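You operate a simulated robot arm through the tools that you are given. There is no shell and no other tool. Be economical: measure what you need, move in short steps, check, and stop when the job is done.

Carry out the task below with a simulated two-armed robot. There is one attempt and no reset: what you move stays moved.

## Task
Pick up the tea scoop with one hand, pass it to the other hand and put it on the worktop under the corner shelf.

The check looks at the end state, three seconds after you hand in, the way a careful person would. Anything else that was tipped, shoved, dropped, spilled or broken makes it a failure.

## Robot
Two 7-joint arms with two-finger parallel grippers on one trunk, on a base that drives. Base frame: it is fixed to the floor where the robot stands at the start and does not move with it; the origin is under the middle of the robot, x ahead of it, y to its left, z up. Lengths are in cm, angles in rad, forces in N, time in s.
The left shoulder is at the start at [7, 17.7, 103.7], the right one opposite. With the tool pointing down near the work surface each hand reaches from about 24 to 72 cm from the robot's upright axis, wherever it stands, measured 20 degrees to its own side. Places, roughly: worktop under the corner shelf [20, -290, 90]. Payload 3.43 kg a hand.
The TCP of each hand is the grasp point between the finger pads, 3 cm short of the fingertips. In the tool frame z runs along the fingers and y along their closing line. Largest opening 9.4 cm; finger width 2.8, thickness 1; the body of the gripper, 5 by 9.6 cm, starts 5.5 cm behind the TCP.
Orientation is that of the tool frame in the base frame, as [roll, pitch, yaw] about the fixed x, y, z axes, in that order (R = Rz(yaw) Ry(pitch) Rx(roll)). With the fingers straight down and closing along the base's y, the tool's x points along the base's -x, its y along +y and its z along -z.

## Interface
- The arms move only by the tool move_arm. It takes "left_rows", "right_rows" or both (then of equal length, played together; a hand with none holds still); each is one flat list of numbers, 7 for each row, row after row: the shift along the tool's x, y, z in m, then the turn, a rotation vector about the tool's x, y, z in degrees, then the finger opening in m, from 0 to 0.094. In form: [tx, ty, tz, rx, ry, rz, jaw, tx, ty, tz, rx, ry, rz, jaw, ...]. A call has 1 to 10 rows; each row shifts and turns the commanded pose from where the row before left it, along the tool's axes as they then stand. Each row takes 0.2 s and may step no farther than 5 cm and 0.15 rad from the row before; otherwise, or with a gripper value out of range, the whole call is refused. A pose out of reach is approached as far as the arm can. The call stops where the force on the tool passes 40 N (or 10 N more than at its start, if that is more) or the arm is blocked; 0.2 s more then pass. Each finger travels about 15.3 cm/s and halts on what it meets, pressing with about 38 N; the grip force reading is that of the motor and also rises with nothing between the fingers. The clock runs only during rows and for 0.2 s after the last one: add rows that do not move to give the fingers time. It gives the time, the measured TCP pose, the force on the tool (base axes), the opening and the grip force at its end, in the units of the frame above (readings bear some noise), with the torque about the TCP (base axes, N m) and any sound that the robot's microphone picked up.
- Cameras (640 x 400 px; columns grow to the right, rows downward): "scene" is now at [14.32, -1.37, 138.64]; the picture's right is [-0.14, -0.99, -0.00], its down [-0.26, 0.04, -0.96] and it looks along [0.95, -0.14, -0.27] (base axes); focal length 272 px, centre (320, 200). "left" rides on the left gripper at [7.6, -1.4, -10.3] in its tool frame; the picture's right is [0.18, 0.98, 0.00], its down [-0.75, 0.14, -0.64] and it looks along [-0.63, 0.12, 0.77] (tool axes); focal length 243 px, centre (320, 200). "right" rides on the right gripper at [7.6, 1.4, -10.3] in its tool frame; the picture's right is [-0.18, 0.98, 0.00], its down [-0.75, -0.14, -0.64] and it looks along [-0.63, -0.12, 0.77] (tool axes); focal length 243 px, centre (320, 200). There is no depth. A picture from a camera that has moved, and an enlarged one, comes with that camera's place and axes in the base frame and with its lens.
- get_image(camera): a new picture of that camera. It takes no simulated time.
- lift_body(by): slides the trunk up (or, below 0, down) by that many cm; the arms and the scene camera ride with it, the base frame stays. It gives what a move gives, with no picture.
- drive_base(legs): drives the robot by 1 to 6 legs, each [ahead, turn to the left] in cm and rad, along the robot's own axes; the way and the turn of a leg run together, so that a leg with both is an arc; at most 150 cm and 3.142 rad a leg. The arms and the cameras ride along, it lands a little off, and it stops where it bumps. It gives what a move gives.
- turn_head(pan, tilt): turns the head with the scene camera to pan (to the left, within 1.501 rad either way) and tilt (down, from -0.506 to 1.204), counted from straight ahead of the robot. It gives what a move gives.
- inspect(camera, box): a new picture of the part [left, top, right, bottom] of that camera's present view, enlarged. It takes no simulated time.
- finish_job(): hands the job in; it is judged then, once.

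Go step by step. Nothing tells you exact positions but the pictures and the camera data: compare them with the known pose of the tool, close in by small moves and look again before you grip or let go. The budget is 120 turns and 88 pictures, counting those below and the enlarged ones. Unless the task says otherwise, let go and move clear before handing in, and close with one line.

The tools are called after "Emit:" as name(argument=value, ...) on one line, values as JSON. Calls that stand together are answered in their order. move_arm: Moves the arms, as the interface text tells. Its arguments: {"type":"object","properties":{"left_rows":{"type":"array"},"right_rows":{"type":"array"}},"required":[]} The other tools are called the same way: lift_body (by) slides the trunk up or down; drive_base (legs) drives the base; turn_head (pan, tilt) turns the head that bears the scene camera; get_image (camera) takes a picture; inspect (camera, box) takes an enlarged picture of a part of a camera's view; finish_job () hands the job in.

At the start:

```text
time: 0.0
left_position: [54.29, 11.62, 123.19]
left_tcp_rot: [3.141, 0.003, 3.141]
left_force: [0.9, -0.3, -0.4]
left_moment: [0.0, 0.01, -0.01]
left_opening: 9.42
left_grip_force: 0.1
right_position: [44.65, -28.86, 113.88]
right_tcp_rot: [3.142, -0.001, 3.141]
right_force: [-0.6, -0.4, -0.5]
right_moment: [-0.02, 0.0, -0.03]
right_opening: 9.39
right_grip_force: 0.0
trunk travel left (down, up): [-61.7, 22.3]
robot x, y, heading: [-0.1, -0.03, 0.001]
head pan, tilt: [-0.145, 0.269]
```

scene: 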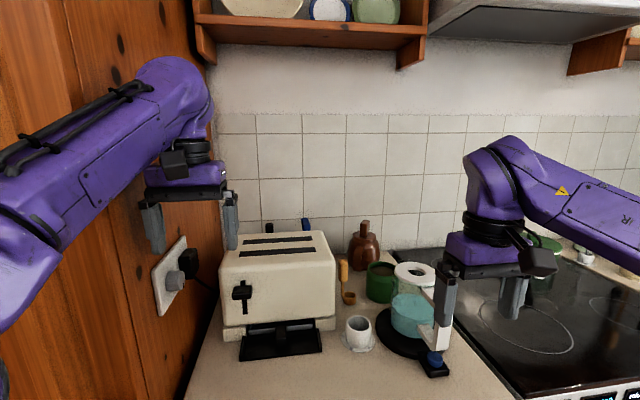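
right: 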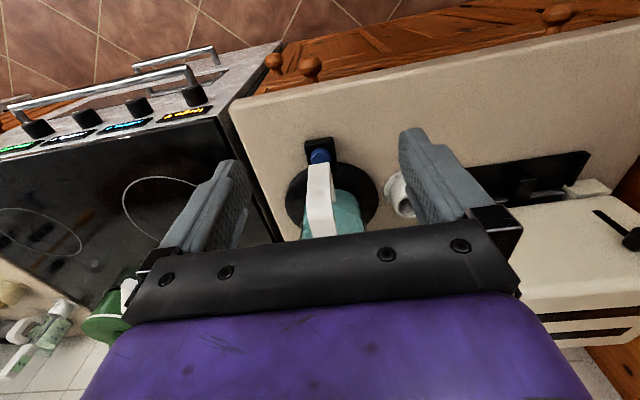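
left: 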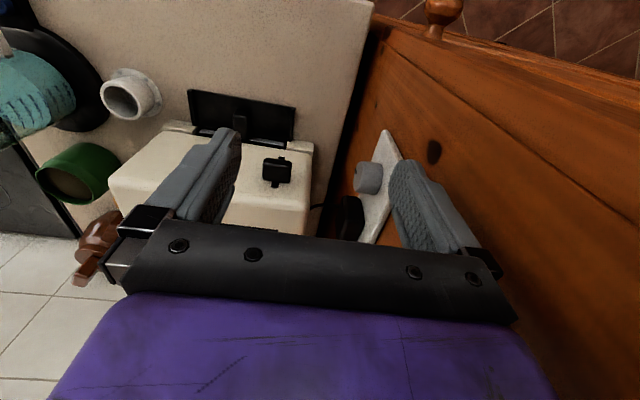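

I see a toaster, mugs, a kettle-like thing and a small wooden scoop-like item near (345,283). I'll enlarge that region to identify the tea scoop.

Emit:
inspect(camera="scene", box=[310, 210, 470, 380])

Emit:
inspect(camera="scene", box=[500, 210, 640, 310])

```text
2.35 times, centred on (390, 295) of scene
camera zoom: at [14.32, -1.37, 138.64], right [-0.14, -0.99, 0.0], down [-0.26, 0.04, -0.96], along [0.95, -0.14, -0.27], focal length 640 px, centre (155, -24)
```

zoom: 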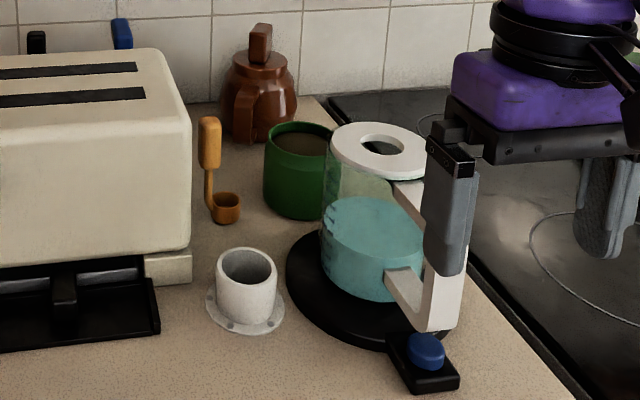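

```text
4.00 times, centred on (570, 260) of scene
camera zoom: at [14.32, -1.37, 138.64], right [-0.14, -0.99, 0.0], down [-0.26, 0.04, -0.96], along [0.95, -0.14, -0.27], focal length 1088 px, centre (-680, -40)
```

zoom: 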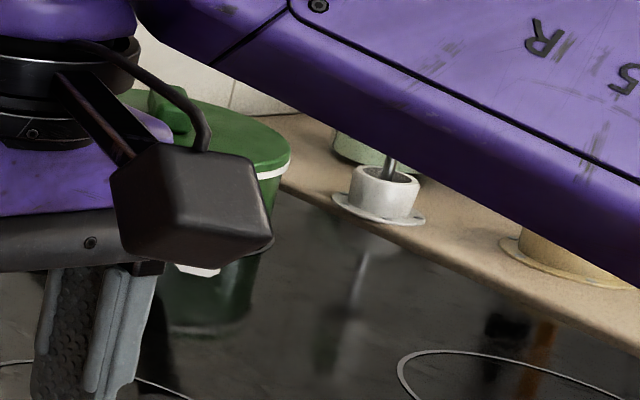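

The orange scoop seems to be a small cup near [77,-19] with a handle, either upright or lying away from me. I'll raise the trunk for parallax and look again.

Emit:
lift_body(by=20)

Emit:
turn_head(pan=-0.2, tilt=0.6)

Emit:
get_image(camera="scene")

Emit:
get_image(camera="left")

```text
time: 2.2
left_position: [54.26, 11.63, 143.27]
left_tcp_rot: [3.142, 0.002, 3.141]
left_force: [-0.3, 0.3, 0.4]
left_moment: [0.01, -0.01, 0.0]
left_opening: 9.39
left_grip_force: 0.1
right_position: [44.64, -28.81, 133.86]
right_tcp_rot: [-3.141, 0.0, -3.141]
right_force: [0.0, -0.1, 0.2]
right_moment: [0.01, 0.01, -0.01]
right_opening: 9.39
right_grip_force: 0.1
trunk travel left (down, up): [-81.7, 2.3]
robot x, y, heading: [0.08, -0.01, 0.003]
head pan, tilt: [-0.145, 0.269]
```

```text
time: 3.0
left_position: [54.25, 11.47, 143.22]
left_tcp_rot: [3.141, 0.003, 3.14]
left_force: [0.2, 0.3, 0.4]
left_moment: [0.0, -0.04, -0.03]
left_opening: 9.42
left_grip_force: 0.0
right_position: [44.69, -28.81, 133.88]
right_tcp_rot: [3.14, 0.001, 3.14]
right_force: [-0.1, -0.4, 0.0]
right_moment: [-0.01, 0.03, 0.01]
right_opening: 9.36
right_grip_force: 0.1
trunk travel left (down, up): [-81.7, 2.3]
robot x, y, heading: [-0.13, -0.13, -0.005]
head pan, tilt: [-0.201, 0.6]
```

```text
82 pictures are left
camera scene: at [13.75, -1.79, 155.59], right [-0.2, -0.98, 0.0], down [-0.55, 0.11, -0.83], along [0.81, -0.16, -0.56], focal length 272 px, centre (320, 200)
```

scene: 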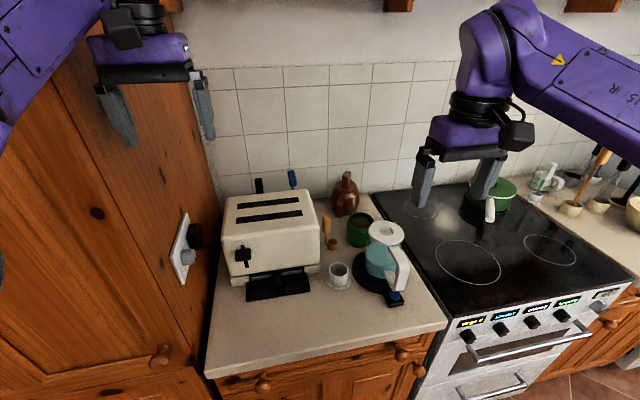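

```text
81 pictures are left
camera left: at [46.53, 10.08, 153.64], right [-0.18, 0.98, 0.0], down [0.75, 0.14, 0.64], along [0.63, 0.12, -0.76], focal length 243 px, centre (320, 200)
```

left: 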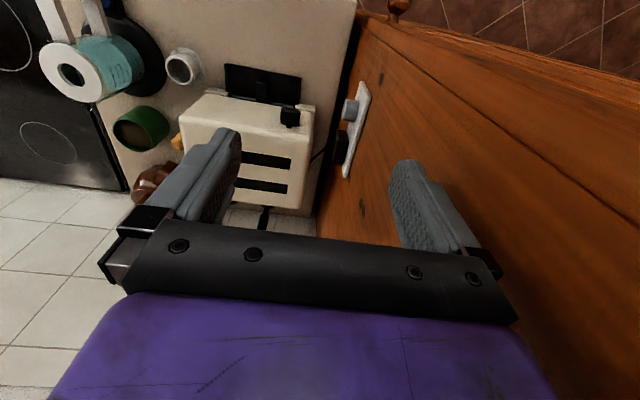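

Emit:
inspect(camera="scene", box=[290, 180, 410, 300])

Emit:
inspect(camera="left", box=[100, 30, 260, 210])

Emit:
inspect(camera="scene", box=[470, 130, 640, 250])

```text
3.33 times, centred on (350, 240) of scene
camera zoom: at [13.75, -1.79, 155.59], right [-0.2, -0.98, 0.0], down [-0.55, 0.11, -0.83], along [0.81, -0.16, -0.56], focal length 906 px, centre (220, 67)
```

zoom: 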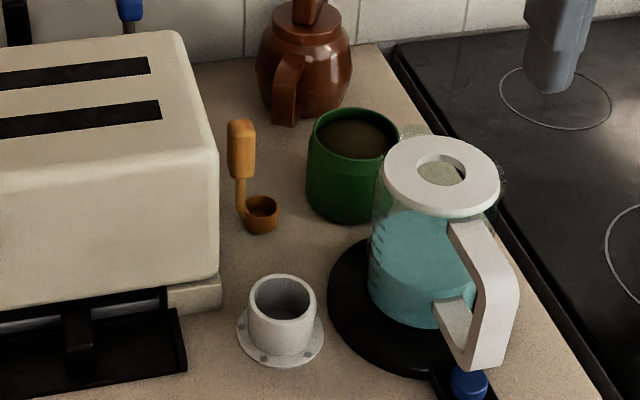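

```text
2.22 times, centred on (180, 120) of left
camera zoom: at [46.53, 10.08, 153.64], right [-0.18, 0.98, 0.0], down [0.75, 0.14, 0.64], along [0.63, 0.12, -0.76], focal length 539 px, centre (631, 378)
```

zoom: 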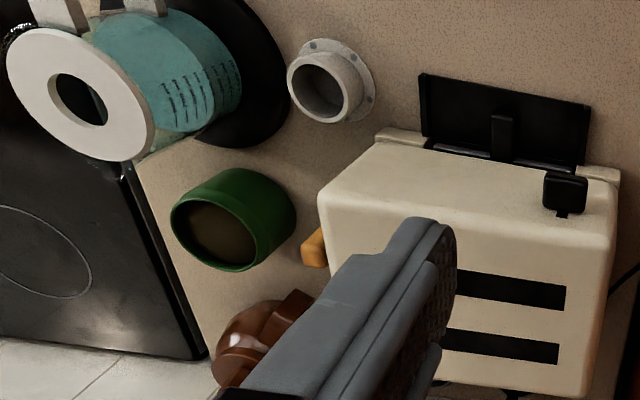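

```text
3.33 times, centred on (555, 190) of scene
camera zoom: at [13.75, -1.79, 155.59], right [-0.2, -0.98, 0.0], down [-0.55, 0.11, -0.83], along [0.81, -0.16, -0.56], focal length 906 px, centre (-463, 233)
```

zoom: 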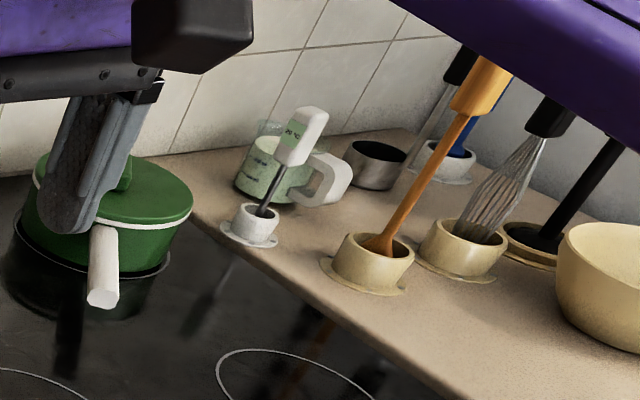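

The scoop stands with its handle upright at about [81,-17.5], top near z=103, close to the toaster's right side. I'll plan a top-down grip closing along x with the right hand; first I shift the base right and forward a bit for reach.

Emit:
drive_base(legs=[[0, -0.55], [19, 0], [0, 0.55]])

Emit:
get_image(camera="scene")

```text
time: 7.6
left_position: [70.49, 1.25, 143.16]
left_tcp_rot: [3.138, 0.004, 3.135]
left_force: [-0.1, -0.9, 1.0]
left_moment: [-0.03, 0.02, -0.05]
left_opening: 9.4
left_grip_force: 0.1
right_position: [60.71, -39.22, 133.76]
right_tcp_rot: [3.139, 0.001, 3.138]
right_force: [-0.1, 0.2, -0.3]
right_moment: [0.01, 0.0, -0.01]
right_opening: 9.41
right_grip_force: 0.1
trunk travel left (down, up): [-81.7, 2.3]
robot x, y, heading: [16.34, -10.03, -0.0]
head pan, tilt: [-0.201, 0.6]
```

```text
77 pictures are left
camera scene: at [29.96, -11.97, 155.58], right [-0.2, -0.98, 0.0], down [-0.55, 0.12, -0.82], along [0.81, -0.17, -0.57], focal length 272 px, centre (320, 200)
```

scene: 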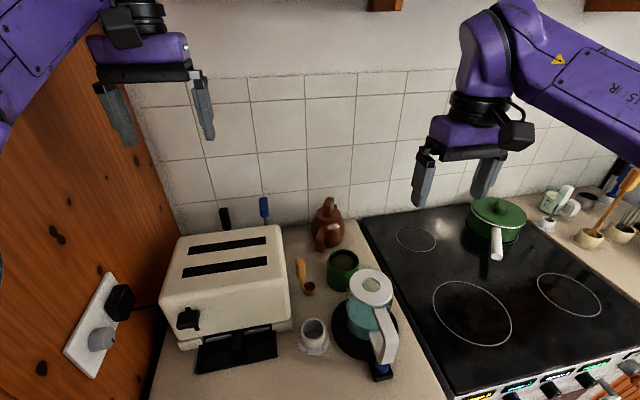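

Base is in place. I'll turn the right hand 90° so it closes along x.

Emit:
move_arm(right_rows=[0, 0, 0, 0, 0, -8.5, 0.094, 0, 0, 0, 0, 0, -8.5, 0.094, 0, 0, 0, 0, 0, -8.5, 0.094, 0, 0, 0, 0, 0, -8.5, 0.094, 0, 0, 0, 0, 0, -8.5, 0.094, 0, 0, 0, 0, 0, -8.5, 0.094, 0, 0, 0, 0, 0, -8.5, 0.094, 0, 0, 0, 0, 0, -8.5, 0.094, 0, 0, 0, 0, 0, -8.5, 0.094, 0, 0, 0, 0, 0, -8.5, 0.094])

Emit:
move_arm(right_rows=[0, 0, 0, 0, 0, -5, 0.094, -0.04, -0.03, 0, 0, 0, 0, 0.094, -0.04, -0.03, 0, 0, 0, 0, 0.094, -0.04, -0.03, 0, 0, 0, 0, 0.094, -0.04, -0.03, 0, 0, 0, 0, 0.094, -0.04, -0.03, 0, 0, 0, 0, 0.094, -0.017, -0.03, 0.03, 0, 0, 0, 0.094, 0, 0, 0.03, 0, 0, 0, 0.094])

Emit:
get_image(camera="scene")

Emit:
get_image(camera="right")

```text
time: 9.8
left_position: [70.43, 1.44, 143.32]
left_tcp_rot: [-3.142, 0.003, 3.136]
left_force: [0.2, -0.3, -0.3]
left_moment: [-0.01, 0.0, 0.01]
left_opening: 9.42
left_grip_force: 0.2
right_position: [60.81, -39.14, 133.82]
right_tcp_rot: [3.141, -0.001, -1.662]
right_force: [-0.2, -0.4, -0.5]
right_moment: [-0.01, -0.01, 0.01]
right_opening: 9.39
right_grip_force: 0.0
trunk travel left (down, up): [-81.7, 2.3]
robot x, y, heading: [16.35, -10.14, -0.003]
head pan, tilt: [-0.201, 0.6]
```

```text
time: 11.6
left_position: [70.43, 0.83, 143.32]
left_tcp_rot: [3.138, 0.003, 3.135]
left_force: [0.2, -0.9, 0.9]
left_moment: [0.05, -0.02, -0.01]
left_opening: 9.39
left_grip_force: 0.0
right_position: [78.0, -18.07, 126.9]
right_tcp_rot: [3.142, 0.004, -1.578]
right_force: [-0.3, 0.0, -0.5]
right_moment: [0.05, -0.03, -0.01]
right_opening: 9.4
right_grip_force: 0.1
right hand out of reach, approached as far as the arm can: row 7
trunk travel left (down, up): [-81.7, 2.3]
robot x, y, heading: [16.21, -10.02, -0.011]
head pan, tilt: [-0.201, 0.6]
```

```text
76 pictures are left
camera scene: at [29.98, -12.36, 155.58], right [-0.21, -0.98, 0.0], down [-0.55, 0.12, -0.82], along [0.81, -0.17, -0.57], focal length 272 px, centre (320, 200)
```

scene: 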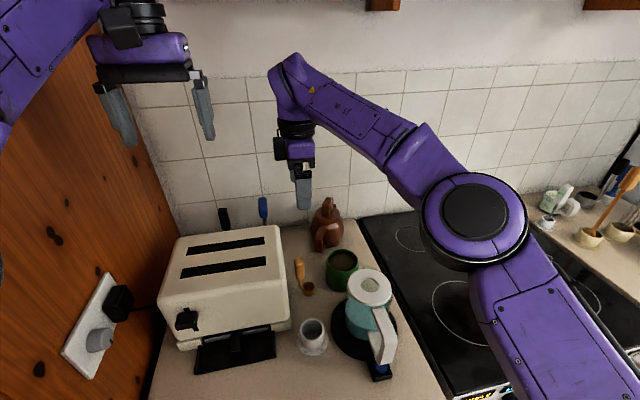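

```text
75 pictures are left
camera right: at [76.49, -25.66, 137.16], right [-0.98, 0.19, 0.0], down [0.15, 0.75, 0.65], along [0.12, 0.63, -0.76], focal length 243 px, centre (320, 200)
```

right: 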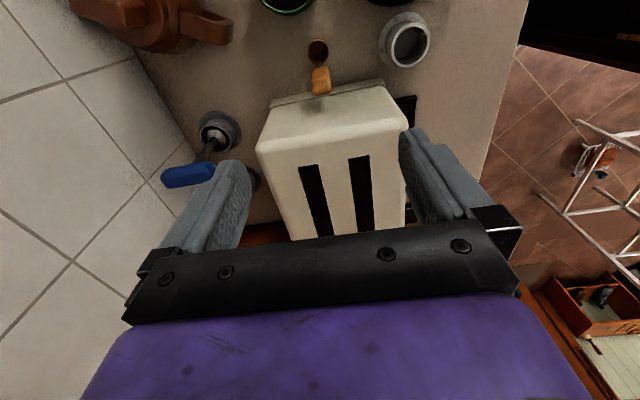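

The right hand is above and the scoop is visible in its camera. I'll enlarge to locate the handle precisely.

Emit:
inspect(camera="right", box=[250, 0, 400, 130])

Emit:
inspect(camera="scene", box=[260, 230, 380, 330])

```text
3.08 times, centred on (325, 65) of right
camera zoom: at [76.49, -25.66, 137.16], right [-0.98, 0.19, 0.0], down [0.15, 0.75, 0.65], along [0.12, 0.63, -0.76], focal length 746 px, centre (305, 615)
```

zoom: 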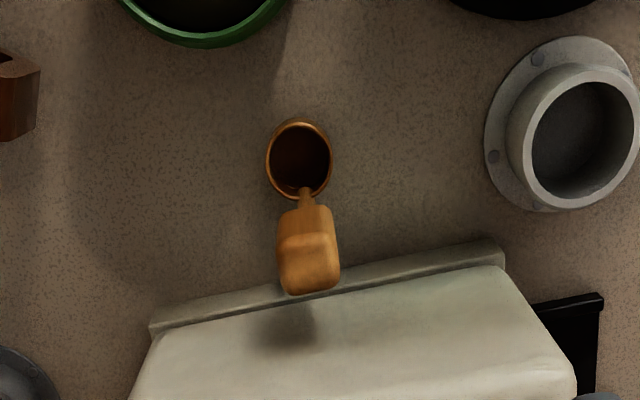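

```text
4.00 times, centred on (320, 280) of scene
camera zoom: at [29.98, -12.36, 155.58], right [-0.21, -0.98, 0.0], down [-0.55, 0.12, -0.82], along [0.81, -0.17, -0.57], focal length 1088 px, centre (320, -120)
```

zoom: 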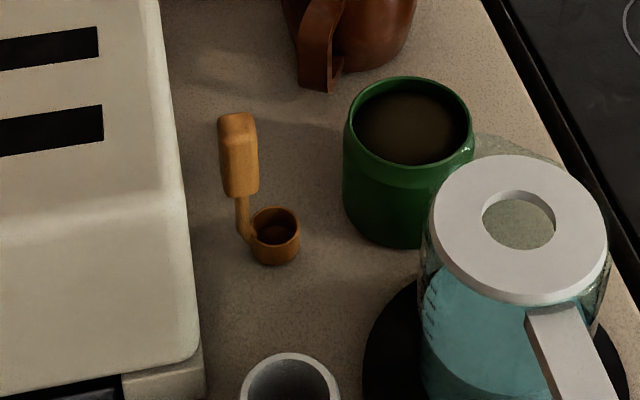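

The handle is at about x=78.3, y=-17, with its thick part from z≈97 to 104. I'll descend to z≈111 and check.

Emit:
move_arm(right_rows=[0, 0, 0.04, 0, 0, 0, 0.094, 0, 0, 0.04, 0, 0, 0, 0.094, 0, 0, 0.04, 0, 0, 0, 0.094, 0, 0, 0.02, 0, 0, 0, 0.094, 0, 0, 0.02, 0, 0, 0, 0.094, 0, 0, 0, 0, 0, 0, 0.094])

Emit:
get_image(camera="right")

Emit:
inspect(camera="scene", box=[220, 180, 400, 320])

```text
time: 13.0
left_position: [70.5, 1.44, 143.33]
left_tcp_rot: [-3.14, 0.005, 3.137]
left_force: [0.2, -0.1, -0.5]
left_moment: [0.01, 0.01, 0.0]
left_opening: 9.39
left_grip_force: 0.1
right_position: [77.79, -17.68, 111.17]
right_tcp_rot: [-3.141, 0.0, -1.575]
right_force: [0.7, -0.3, 0.1]
right_moment: [0.0, 0.05, 0.0]
right_opening: 9.42
right_grip_force: 0.0
trunk travel left (down, up): [-81.7, 2.3]
robot x, y, heading: [16.41, -9.65, -0.003]
head pan, tilt: [-0.201, 0.6]
```

```text
72 pictures are left
camera right: at [76.33, -25.19, 121.44], right [-0.98, 0.19, 0.0], down [0.15, 0.75, 0.64], along [0.12, 0.63, -0.77], focal length 243 px, centre (320, 200)
```

right: 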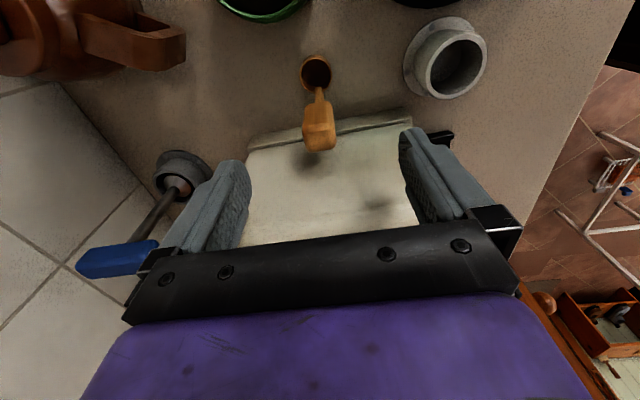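

```text
2.86 times, centred on (310, 250) of scene
camera zoom: at [29.91, -11.79, 155.59], right [-0.2, -0.98, 0.0], down [-0.55, 0.12, -0.83], along [0.81, -0.17, -0.56], focal length 777 px, centre (349, 57)
```

zoom: 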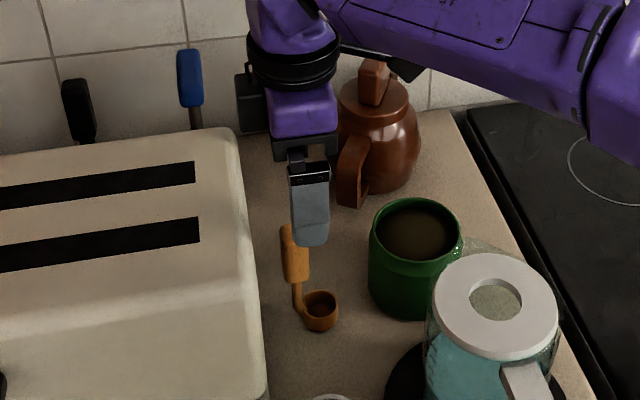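

The handle is centred between the fingers in x, at y≈-16.8. I'll shift 0.5 cm in +y and descend to z≈101.

Emit:
move_arm(right_rows=[-0.006, 0, 0, 0, 0, 0, 0.094, 0, 0, 0.025, 0, 0, 0, 0.094, 0, 0, 0.025, 0, 0, 0, 0.094, 0, 0, 0.025, 0, 0, 0, 0.094, 0, 0, 0.025, 0, 0, 0, 0.094, 0, 0, 0, 0, 0, 0, 0.094])

Emit:
get_image(camera="right")

Emit:
inspect(camera="scene", box=[220, 180, 400, 320])

```text
time: 14.2
left_position: [70.21, 1.27, 143.44]
left_tcp_rot: [-3.141, 0.005, 3.135]
left_force: [0.3, 0.2, -0.6]
left_moment: [0.0, 0.01, 0.01]
left_opening: 9.4
left_grip_force: 0.1
right_position: [77.82, -16.81, 103.5]
right_tcp_rot: [-3.125, 0.013, -1.582]
right_force: [-9.0, -5.0, 14.6]
right_moment: [0.91, -0.18, 0.39]
right_opening: 9.41
right_grip_force: 0.1
trunk travel left (down, up): [-81.7, 2.3]
robot x, y, heading: [16.43, -10.02, -0.011]
head pan, tilt: [-0.201, 0.6]
stopped in row 5 (right hand): the force on the tool passed its limit (the readings are from after the stop); the commanded pose is now the measured one
```

```text
70 pictures are left
camera right: at [76.25, -24.46, 113.6], right [-0.98, 0.19, -0.01], down [0.14, 0.74, 0.65], along [0.14, 0.64, -0.76], focal length 243 px, centre (320, 200)
```

right: 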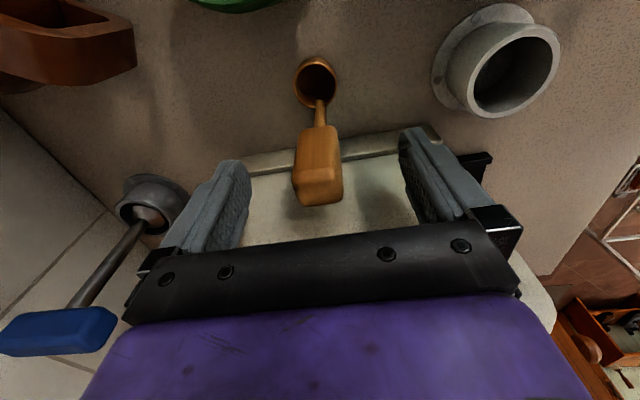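

```text
2.86 times, centred on (310, 250) of scene
camera zoom: at [29.61, -11.89, 155.61], right [-0.21, -0.98, 0.0], down [-0.55, 0.12, -0.83], along [0.81, -0.17, -0.56], focal length 777 px, centre (349, 57)
```

zoom: 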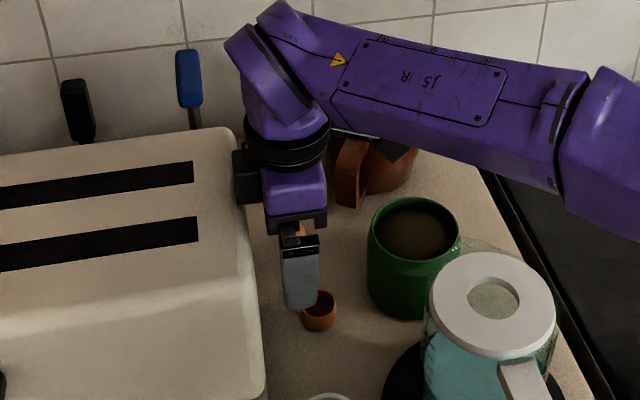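

A black box on the hand's +y side touched the toaster's top edge. I'll back up, lean the hand's top away from the toaster by 15° and look.

Emit:
move_arm(right_rows=[0, 0, -0.03, 0, 0, 0, 0.094, 0, 0, -0.02, 0, 0, 0, 0.094, 0, 0, 0, 0, -8, 0, 0.094, 0, 0, 0, 0, -7, 0, 0.094, 0, 0, 0, 0, 0, 0, 0.094])

Emit:
get_image(camera="scene")

Emit:
get_image(camera="right")

```text
time: 15.3
left_position: [70.38, 1.33, 143.24]
left_tcp_rot: [-3.141, 0.004, 3.133]
left_force: [0.1, -0.2, 0.6]
left_moment: [0.0, -0.02, 0.0]
left_opening: 9.4
left_grip_force: 0.0
right_position: [78.04, -16.83, 108.32]
right_tcp_rot: [-3.126, 0.274, -1.577]
right_force: [-0.5, -0.9, 0.4]
right_moment: [0.03, 0.0, -0.02]
right_opening: 9.41
right_grip_force: 0.1
trunk travel left (down, up): [-81.7, 2.3]
robot x, y, heading: [16.23, -9.91, -0.004]
head pan, tilt: [-0.201, 0.6]
```

```text
68 pictures are left
camera scene: at [29.86, -11.71, 155.6], right [-0.21, -0.98, 0.0], down [-0.55, 0.12, -0.83], along [0.81, -0.17, -0.56], focal length 272 px, centre (320, 200)
```

scene: 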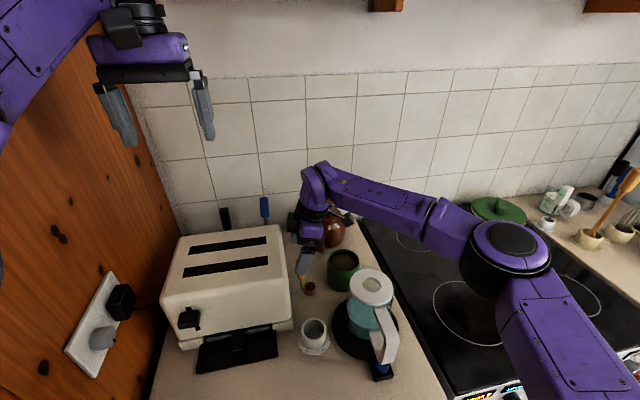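

```text
67 pictures are left
camera right: at [76.38, -26.76, 116.11], right [-0.98, 0.19, 0.04], down [0.13, 0.55, 0.82], along [0.13, 0.81, -0.57], focal length 243 px, centre (320, 200)
```

right: 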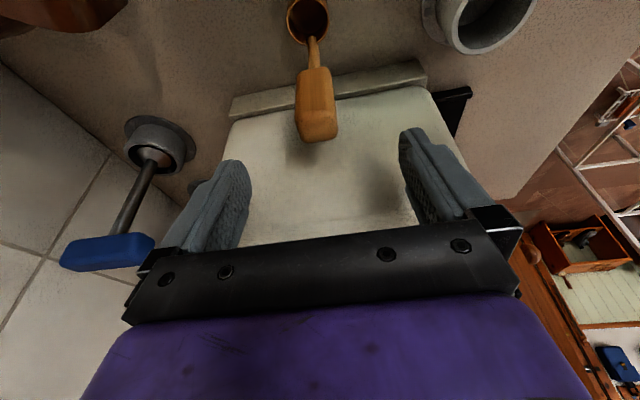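

The tilt gives clearance to the toaster. I'll descend vertically to z≈101.

Emit:
move_arm(right_rows=[0.0054, 0, 0.0193, 0, 0, 0, 0.094, 0.0054, 0, 0.0193, 0, 0, 0, 0.094, 0.0054, 0, 0.0193, 0, 0, 0, 0.094, 0.004, 0, 0.0125, 0, 0, 0, 0.094, 0, 0, 0, 0, 0, 0, 0.094])

Emit:
get_image(camera="right")

Emit:
inspect(camera="scene", box=[220, 180, 400, 320])

```text
time: 16.6
left_position: [70.55, 1.28, 143.32]
left_tcp_rot: [3.139, 0.002, 3.136]
left_force: [-0.4, -0.1, 0.2]
left_moment: [0.0, 0.01, -0.04]
left_opening: 9.44
left_grip_force: 0.1
right_position: [78.14, -16.89, 100.83]
right_tcp_rot: [-3.127, 0.274, -1.578]
right_force: [-0.6, -0.1, 0.4]
right_moment: [-0.05, 0.02, -0.03]
right_opening: 9.4
right_grip_force: 0.0
trunk travel left (down, up): [-81.7, 2.3]
robot x, y, heading: [16.35, -10.02, -0.006]
head pan, tilt: [-0.201, 0.6]
```

```text
66 pictures are left
camera right: at [76.5, -26.86, 108.65], right [-0.98, 0.19, 0.04], down [0.14, 0.55, 0.82], along [0.13, 0.81, -0.57], focal length 243 px, centre (320, 200)
```

right: 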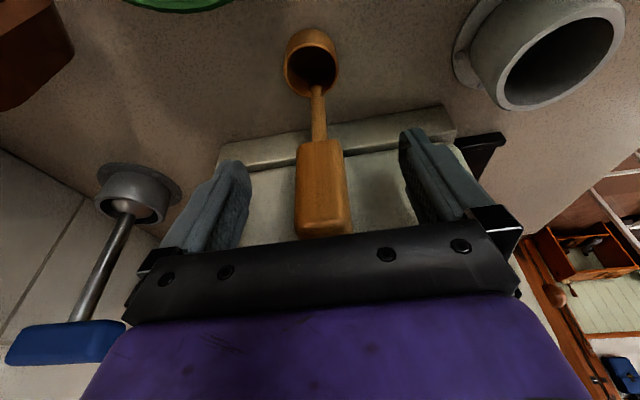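

```text
2.86 times, centred on (310, 250) of scene
camera zoom: at [29.92, -11.82, 155.59], right [-0.21, -0.98, 0.0], down [-0.55, 0.12, -0.83], along [0.81, -0.17, -0.56], focal length 777 px, centre (349, 57)
```

zoom: 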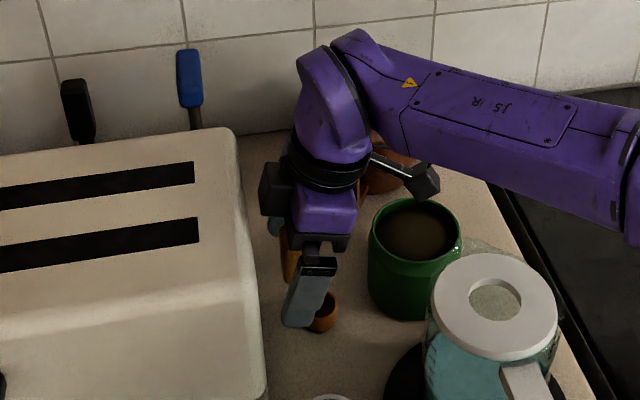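

The handle is between the fingers. I'll close gradually.

Emit:
move_arm(right_rows=[0, 0, 0, 0, 0, 0, 0.07, 0, 0, 0, 0, 0, 0, 0.05, 0, 0, 0, 0, 0, 0, 0.04, 0, 0, 0, 0, 0, 0, 0.03, 0, 0, 0, 0, 0, 0, 0.02, 0, 0, 0, 0, 0, 0, 0.0, 0, 0, 0, 0, 0, 0, 0.0, 0, 0, 0, 0, 0, 0, 0.0])

Emit:
get_image(camera="right")

```text
time: 18.4
left_position: [70.47, 1.32, 143.29]
left_tcp_rot: [-3.141, 0.004, 3.135]
left_force: [0.1, -0.6, -0.3]
left_moment: [-0.02, -0.01, 0.01]
left_opening: 9.4
left_grip_force: 0.0
right_position: [78.11, -16.79, 100.9]
right_tcp_rot: [-3.127, 0.275, -1.577]
right_force: [-0.8, 0.6, 0.3]
right_moment: [0.04, 0.08, 0.03]
right_opening: 2.98
right_grip_force: 37.9
trunk travel left (down, up): [-81.7, 2.3]
robot x, y, heading: [16.16, -9.92, -0.009]
head pan, tilt: [-0.201, 0.6]
```

```text
64 pictures are left
camera right: at [76.51, -26.87, 108.67], right [-0.98, 0.19, 0.04], down [0.14, 0.55, 0.82], along [0.13, 0.81, -0.57], focal length 243 px, centre (320, 200)
```

right: 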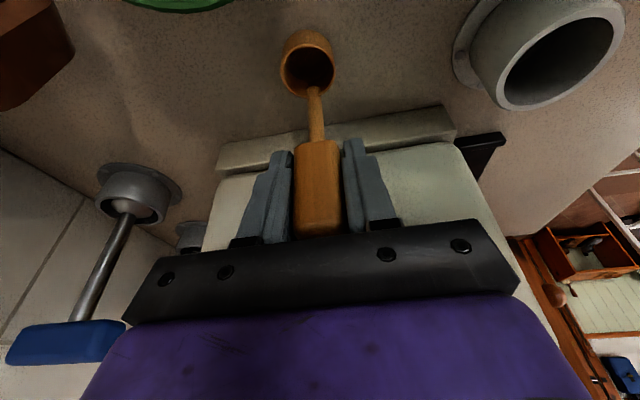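

Gripped, opening 3.0 cm. I'll lift straight up, slowly at first.

Emit:
move_arm(right_rows=[-0.0027, 0, -0.0096, 0, 0, 0, 0, -0.0081, 0, -0.0289, 0, 0, 0, 0, -0.0108, 0, -0.0385, 0, 0, 0, 0, -0.0108, 0, -0.0385, 0, 0, 0, 0, -0.0108, 0, -0.0385, 0, 0, 0, 0, -0.0081, 0, -0.0289, 0, 0, 0, 0])

Emit:
get_image(camera="scene")

```text
time: 19.8
left_position: [70.42, 1.37, 143.28]
left_tcp_rot: [3.141, 0.004, 3.136]
left_force: [-0.7, -0.3, 0.1]
left_moment: [-0.03, -0.01, 0.01]
left_opening: 9.41
left_grip_force: 0.1
right_position: [77.79, -16.63, 120.01]
right_tcp_rot: [-3.129, 0.273, -1.578]
right_force: [0.1, -0.3, -1.2]
right_moment: [0.0, 0.0, 0.0]
right_opening: 3.0
right_grip_force: 38.1
trunk travel left (down, up): [-81.7, 2.3]
robot x, y, heading: [16.29, -10.07, -0.005]
head pan, tilt: [-0.201, 0.6]
```

```text
63 pictures are left
camera scene: at [29.88, -11.8, 155.59], right [-0.21, -0.98, 0.0], down [-0.55, 0.12, -0.83], along [0.81, -0.17, -0.56], focal length 272 px, centre (320, 200)
```

scene: 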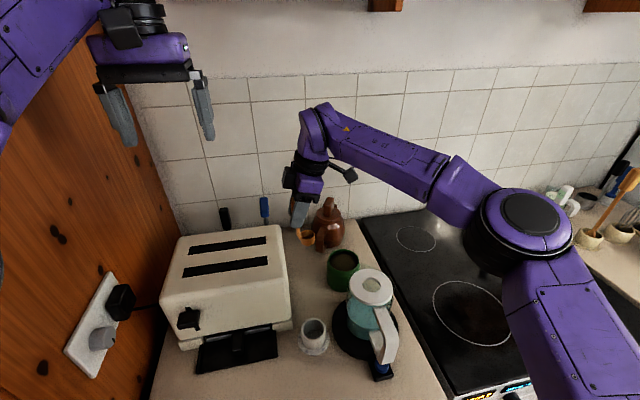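

The scoop is held. To make room for the other hand I want to regrip near the top of the handle, so I'll bring it over the free front strip of the worktop, about [53,-15].

Emit:
move_arm(right_rows=[-0.0024, 0.04, 0.0007, 0, 0, 0, 0, -0.0024, 0.04, 0.0007, 0, 0, 0, 0, -0.0024, 0.04, 0.0007, 0, 0, 0, 0, -0.0024, 0.04, 0.0007, 0, 0, 0, 0, -0.0024, 0.04, 0.0007, 0, 0, 0, 0, -0.0024, 0.045, 0.0007, 0, 0, 0, 0, 0, 0, 0, 0, 0, 0, 0])

Emit:
turn_head(pan=-0.1, tilt=0.95)

Emit:
get_image(camera="scene")

Emit:
get_image(camera="right")

```text
time: 21.4
left_position: [70.52, 1.19, 143.12]
left_tcp_rot: [-3.142, 0.001, 3.134]
left_force: [0.3, 0.0, 0.0]
left_moment: [-0.01, 0.03, 0.0]
left_opening: 9.41
left_grip_force: 0.2
right_position: [53.57, -15.32, 119.36]
right_tcp_rot: [-3.127, 0.274, -1.578]
right_force: [0.1, 0.0, -0.4]
right_moment: [0.01, 0.0, -0.01]
right_opening: 2.96
right_grip_force: 37.9
trunk travel left (down, up): [-81.7, 2.3]
robot x, y, heading: [16.12, -10.31, -0.005]
head pan, tilt: [-0.201, 0.6]
```

```text
time: 22.2
left_position: [70.44, 1.3, 143.13]
left_tcp_rot: [3.141, 0.004, 3.135]
left_force: [-0.2, 0.0, 0.6]
left_moment: [-0.02, -0.01, -0.02]
left_opening: 9.4
left_grip_force: 0.1
right_position: [53.35, -15.42, 119.37]
right_tcp_rot: [-3.127, 0.275, -1.576]
right_force: [0.0, 0.0, -1.6]
right_moment: [-0.01, 0.01, 0.0]
right_opening: 2.99
right_grip_force: 37.9
trunk travel left (down, up): [-81.7, 2.3]
robot x, y, heading: [16.47, -9.66, -0.008]
head pan, tilt: [-0.099, 0.949]
```

```text
62 pictures are left
camera scene: at [28.53, -10.81, 152.75], right [-0.11, -0.99, 0.0], down [-0.81, 0.09, -0.58], along [0.58, -0.06, -0.81], focal length 272 px, centre (320, 200)
```

scene: 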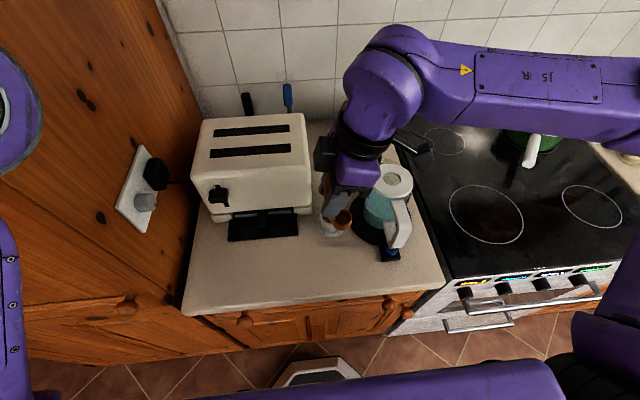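

```text
61 pictures are left
camera right: at [51.83, -25.33, 127.17], right [-0.98, 0.19, 0.04], down [0.14, 0.55, 0.82], along [0.13, 0.81, -0.57], focal length 243 px, centre (320, 200)
```

right: 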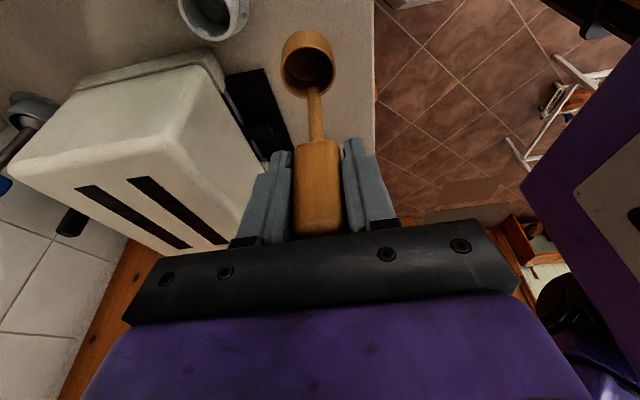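

The spot below is free. I'll lower until the scoop just touches the worktop.

Emit:
move_arm(right_rows=[0.0108, 0, 0.0385, 0, 0, 0, 0, 0.0108, 0, 0.0385, 0, 0, 0, 0, 0.0108, 0, 0.0385, 0, 0, 0, 0, 0.0108, 0, 0.0385, 0, 0, 0, 0, 0.0027, 0, 0.0096, 0, 0, 0, 0, 0.0027, 0, 0.0096, 0, 0, 0, 0, 0, 0, 0, 0, 0, 0, 0])

Emit:
inspect(camera="scene", box=[260, 160, 420, 310])

```text
time: 23.8
left_position: [70.56, 1.23, 143.31]
left_tcp_rot: [3.141, 0.004, 3.135]
left_force: [-0.4, -0.1, -0.5]
left_moment: [-0.02, -0.02, 0.01]
left_opening: 9.41
left_grip_force: 0.0
right_position: [53.81, -15.03, 101.37]
right_tcp_rot: [-3.128, 0.275, -1.577]
right_force: [-0.6, -0.4, -0.9]
right_moment: [0.02, -0.02, -0.01]
right_opening: 2.93
right_grip_force: 37.9
trunk travel left (down, up): [-81.7, 2.3]
robot x, y, heading: [15.93, -9.89, -0.004]
head pan, tilt: [-0.099, 0.949]
```

```text
2.67 times, centred on (340, 235) of scene
camera zoom: at [28.56, -10.81, 152.74], right [-0.11, -0.99, 0.0], down [-0.81, 0.09, -0.58], along [0.58, -0.06, -0.81], focal length 725 px, centre (267, 107)
```

zoom: 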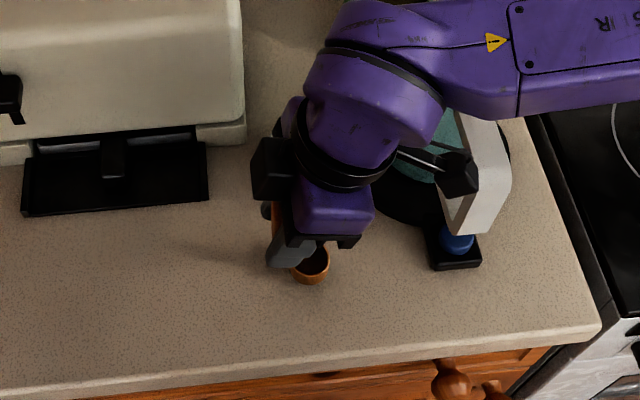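

Scoop hovers about half a centimetre above the worktop, and the hand clears the pot handle. I'll lower the last bit in small steps.

Emit:
move_arm(right_rows=[0.0008, 0, 0.0029, 0, 0, 0, 0, 0.0005, 0, 0.0019, 0, 0, 0, 0, 0, 0, 0, 0, 0, 0, 0])

```text
time: 24.6
left_position: [70.58, 1.3, 143.23]
left_tcp_rot: [3.14, 0.005, 3.135]
left_force: [-0.1, 0.0, 0.4]
left_moment: [0.0, 0.01, -0.01]
left_opening: 9.41
left_grip_force: 0.1
right_position: [53.67, -15.06, 100.97]
right_tcp_rot: [-3.127, 0.274, -1.579]
right_force: [-0.2, 0.4, -0.7]
right_moment: [0.06, -0.01, 0.05]
right_opening: 2.96
right_grip_force: 38.1
trunk travel left (down, up): [-81.7, 2.3]
robot x, y, heading: [16.22, -9.91, -0.01]
head pan, tilt: [-0.099, 0.949]
```

Emit:
move_arm(right_rows=[0.0004, 0, 0.0015, 0, 0, 0, 0, 0.0003, 0, 0.001, 0, 0, 0, 0, 0, 0, 0, 0, 0, 0, 0])

Emit:
get_image(camera="right")

```text
time: 25.4
left_position: [70.43, 1.31, 143.29]
left_tcp_rot: [-3.14, 0.004, 3.135]
left_force: [0.2, 0.1, 0.3]
left_moment: [0.03, -0.03, -0.01]
left_opening: 9.4
left_grip_force: 0.0
right_position: [53.65, -15.18, 100.88]
right_tcp_rot: [-3.126, 0.274, -1.577]
right_force: [1.2, -1.4, 7.9]
right_moment: [-0.3, 0.04, 0.08]
right_opening: 2.97
right_grip_force: 38.0
trunk travel left (down, up): [-81.7, 2.3]
robot x, y, heading: [16.05, -9.82, -0.012]
head pan, tilt: [-0.099, 0.949]
```

```text
59 pictures are left
camera right: at [52.03, -25.14, 108.65], right [-0.98, 0.19, 0.03], down [0.13, 0.55, 0.82], along [0.14, 0.81, -0.57], focal length 243 px, centre (320, 200)
```

right: 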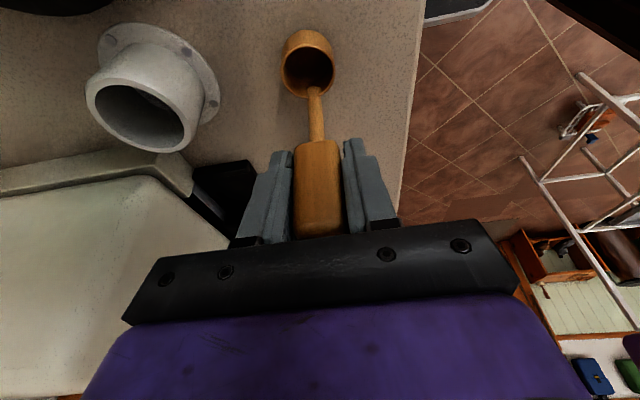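

It is standing on the worktop. I'll open, rise 3.7 cm along the handle and look.

Emit:
move_arm(right_rows=[0, 0, 0, 0, 0, 0, 0.035, 0, 0, 0, 0, 0, 0, 0.045, 0, 0, 0, 0, 0, 0, 0.055, -0.005, 0, -0.0178, 0, 0, 0, 0.055, -0.005, 0, -0.0178, 0, 0, 0, 0.055, 0, 0, 0, 0, 0, 0, 0.055])

Emit:
get_image(camera="right")

Emit:
inspect(camera="scene", box=[260, 160, 420, 310])

```text
time: 26.8
left_position: [70.55, 1.42, 143.28]
left_tcp_rot: [-3.141, 0.003, 3.133]
left_force: [0.6, -0.1, -0.6]
left_moment: [-0.02, -0.04, 0.01]
left_opening: 9.38
left_grip_force: 0.1
right_position: [53.59, -15.23, 104.39]
right_tcp_rot: [-3.126, 0.274, -1.58]
right_force: [-0.9, -0.1, -0.4]
right_moment: [0.0, 0.03, -0.01]
right_opening: 5.52
right_grip_force: 0.1
trunk travel left (down, up): [-81.7, 2.3]
robot x, y, heading: [16.38, -9.95, -0.008]
head pan, tilt: [-0.099, 0.949]
```

```text
58 pictures are left
camera right: at [52.01, -25.11, 112.21], right [-0.98, 0.19, 0.04], down [0.14, 0.55, 0.82], along [0.13, 0.81, -0.57], focal length 243 px, centre (320, 200)
```

right: 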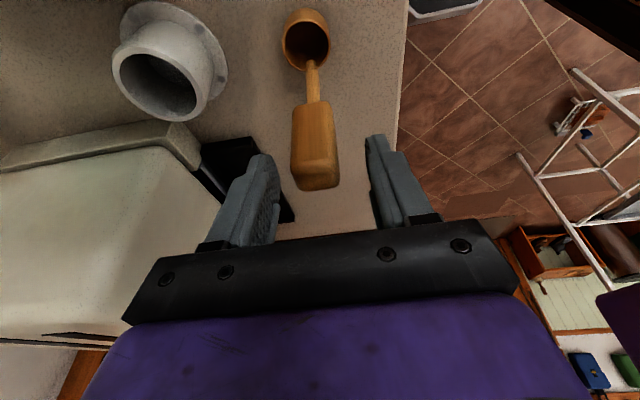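

```text
2.67 times, centred on (340, 235) of scene
camera zoom: at [28.55, -10.81, 152.74], right [-0.11, -0.99, 0.0], down [-0.81, 0.09, -0.58], along [0.58, -0.06, -0.81], focal length 725 px, centre (267, 107)
```

zoom: 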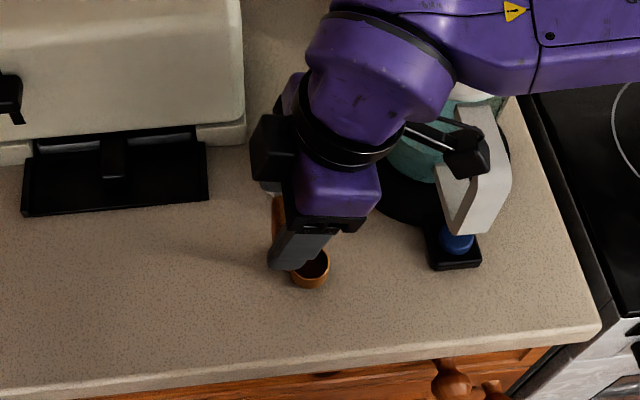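

The fingertips straddle the top 2.7 cm of the handle. I'll close there.

Emit:
move_arm(right_rows=[0, 0, 0, 0, 0, 0, 0.045, 0, 0, 0, 0, 0, 0, 0.035, 0, 0, 0, 0, 0, 0, 0.025, 0, 0, 0, 0, 0, 0, 0.01, 0, 0, 0, 0, 0, 0, 0.0, 0, 0, 0, 0, 0, 0, 0.0])

Emit:
get_image(camera="right")

```text
time: 28.2
left_position: [70.57, 1.4, 143.18]
left_tcp_rot: [3.141, 0.002, 3.134]
left_force: [0.6, -0.5, -0.1]
left_moment: [-0.03, 0.02, 0.0]
left_opening: 9.4
left_grip_force: 0.1
right_position: [53.67, -15.01, 104.42]
right_tcp_rot: [-3.129, 0.273, -1.578]
right_force: [0.2, -0.8, 1.2]
right_moment: [-0.04, -0.04, 0.02]
right_opening: 2.95
right_grip_force: 38.4
trunk travel left (down, up): [-81.7, 2.3]
robot x, y, heading: [16.44, -9.96, -0.007]
head pan, tilt: [-0.099, 0.949]
```

```text
56 pictures are left
camera right: at [51.99, -25.11, 112.2], right [-0.98, 0.19, 0.04], down [0.14, 0.55, 0.82], along [0.13, 0.81, -0.57], focal length 243 px, centre (320, 200)
```

right: 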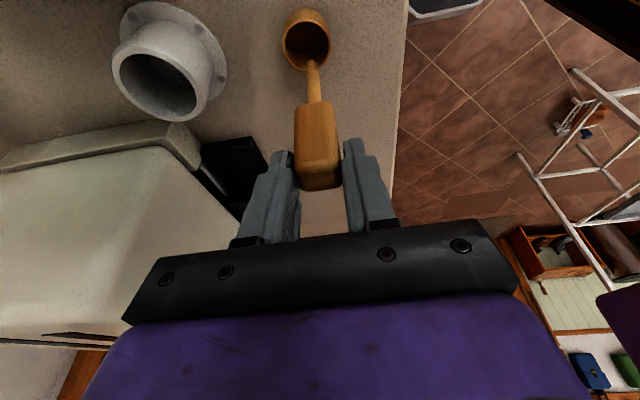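

Good grip, leaving the lower handle free. I'll lift it and look towards the destination.

Emit:
move_arm(right_rows=[-0.0054, 0, -0.0193, 0, 0, 0, 0, -0.0108, 0, -0.0385, 0, 0, 0, 0, -0.0108, 0, -0.0385, 0, 0, 0, 0, -0.0108, 0, -0.0385, 0, 0, 0, 0, -0.0108, 0, -0.0385, 0, 0, 0, 0, -0.0108, 0, -0.0385, 0, 0, 0, 0, -0.0108, 0, -0.0385, 0, 0, 0, 0])

Emit:
turn_head(pan=-1.4, tilt=0.45)

Emit:
get_image(camera="scene")

Emit:
turn_head(pan=1.2, tilt=0.6)

Emit:
get_image(camera="scene")

```text
time: 29.8
left_position: [70.44, 1.34, 143.17]
left_tcp_rot: [3.142, 0.005, 3.135]
left_force: [-0.3, 0.5, 0.4]
left_moment: [0.02, 0.03, 0.01]
left_opening: 9.39
left_grip_force: 0.1
right_position: [53.12, -15.27, 130.66]
right_tcp_rot: [-3.127, 0.275, -1.577]
right_force: [0.1, 0.3, -0.8]
right_moment: [0.0, 0.04, -0.02]
right_opening: 2.95
right_grip_force: 38.0
trunk travel left (down, up): [-81.7, 2.3]
robot x, y, heading: [16.34, -9.64, -0.007]
head pan, tilt: [-0.099, 0.949]
```

```text
time: 31.2
left_position: [70.49, 1.22, 143.27]
left_tcp_rot: [3.14, 0.003, 3.136]
left_force: [0.3, -0.6, 1.1]
left_moment: [0.02, -0.04, 0.0]
left_opening: 9.38
left_grip_force: 0.0
right_position: [53.27, -15.48, 130.45]
right_tcp_rot: [-3.127, 0.274, -1.579]
right_force: [0.5, 0.5, -1.2]
right_moment: [0.08, -0.01, 0.01]
right_opening: 2.94
right_grip_force: 37.7
trunk travel left (down, up): [-81.7, 2.3]
robot x, y, heading: [15.88, -9.98, -0.01]
head pan, tilt: [-1.4, 0.45]
```

```text
55 pictures are left
camera scene: at [22.82, -19.11, 156.94], right [-0.99, -0.16, 0.0], down [-0.07, 0.43, -0.9], along [0.15, -0.89, -0.44], focal length 272 px, centre (320, 200)
```

scene: 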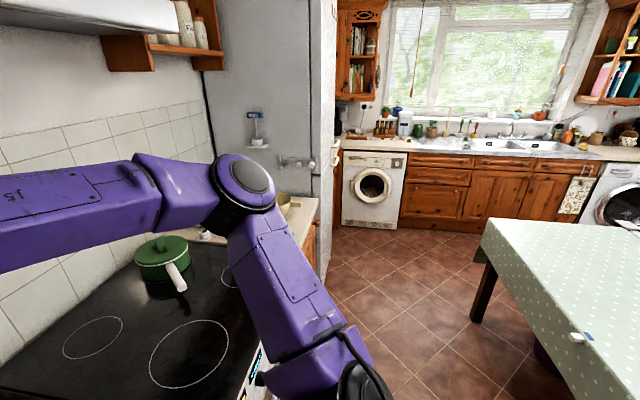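

```text
time: 33.6
left_position: [70.48, 1.24, 143.17]
left_tcp_rot: [-3.141, 0.002, 3.134]
left_force: [0.2, 0.0, 0.3]
left_moment: [0.0, 0.03, 0.04]
left_opening: 9.41
left_grip_force: 0.1
right_position: [53.16, -15.45, 130.52]
right_tcp_rot: [-3.128, 0.274, -1.576]
right_force: [-0.3, 0.0, -0.4]
right_moment: [0.01, 0.01, 0.04]
right_opening: 2.93
right_grip_force: 38.4
trunk travel left (down, up): [-81.7, 2.3]
robot x, y, heading: [16.15, -10.05, -0.009]
head pan, tilt: [1.201, 0.6]
```

```text
54 pictures are left
camera scene: at [24.55, -1.82, 155.59], right [0.93, -0.37, 0.0], down [-0.21, -0.53, -0.83], along [0.3, 0.77, -0.56], focal length 272 px, centre (320, 200)
```

scene: 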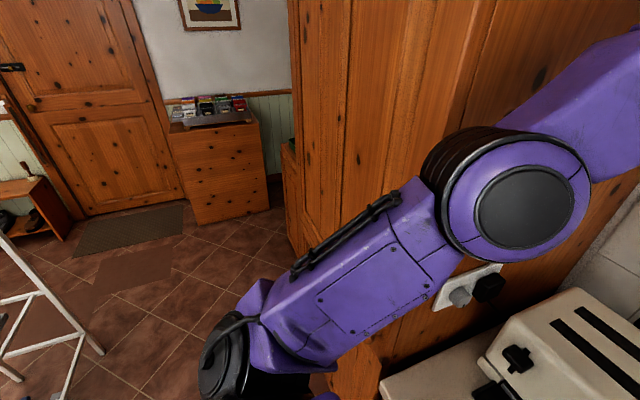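

The corner shelf hangs above the washing machine at the far end; the worktop beneath runs along the window wall. I'll back away from the counter and turn to face -y, in the aisle, for the handover.

Emit:
drive_base(legs=[[-18, 0], [0, -1.57]])

Emit:
turn_head(pan=0.0, tilt=0.45)

Emit:
get_image(camera="scene")

```text
time: 38.9
left_position: [10.69, -63.97, 143.21]
left_tcp_rot: [-3.141, 0.004, 1.582]
left_force: [0.1, -0.9, 0.2]
left_moment: [-0.03, 0.0, -0.03]
left_opening: 9.4
left_grip_force: 0.0
right_position: [-6.37, -47.13, 130.64]
right_tcp_rot: [-3.129, 0.273, -3.128]
right_force: [0.1, 0.7, -0.9]
right_moment: [0.02, -0.01, -0.02]
right_opening: 2.92
right_grip_force: 38.2
trunk travel left (down, up): [-81.7, 2.3]
robot x, y, heading: [-2.13, -9.82, -1.553]
head pan, tilt: [1.201, 0.6]
```

```text
time: 40.3
left_position: [10.77, -63.99, 143.32]
left_tcp_rot: [3.141, 0.002, 1.583]
left_force: [0.0, -0.8, -0.7]
left_moment: [0.0, -0.01, -0.03]
left_opening: 9.42
left_grip_force: 0.2
right_position: [-6.38, -46.98, 130.51]
right_tcp_rot: [-3.128, 0.274, -3.128]
right_force: [0.0, -0.3, -0.8]
right_moment: [0.0, 0.0, -0.02]
right_opening: 2.91
right_grip_force: 37.8
trunk travel left (down, up): [-81.7, 2.3]
robot x, y, heading: [-1.95, -9.75, -1.557]
head pan, tilt: [0.0, 0.45]
```

```text
53 pictures are left
camera scene: at [-1.44, -24.12, 156.94], right [-1.0, -0.01, 0.0], down [-0.01, 0.44, -0.9], along [0.01, -0.9, -0.44], focal length 272 px, centre (320, 200)
```

scene: 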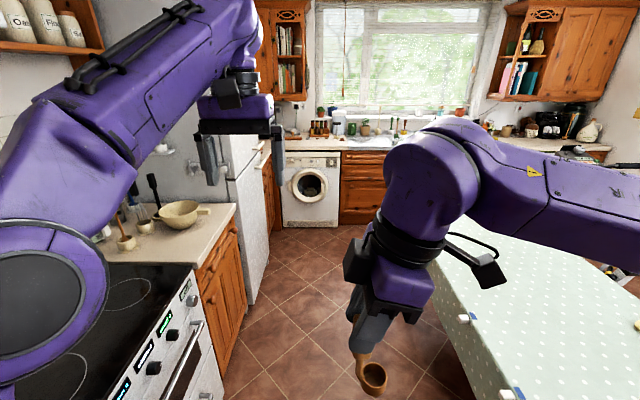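

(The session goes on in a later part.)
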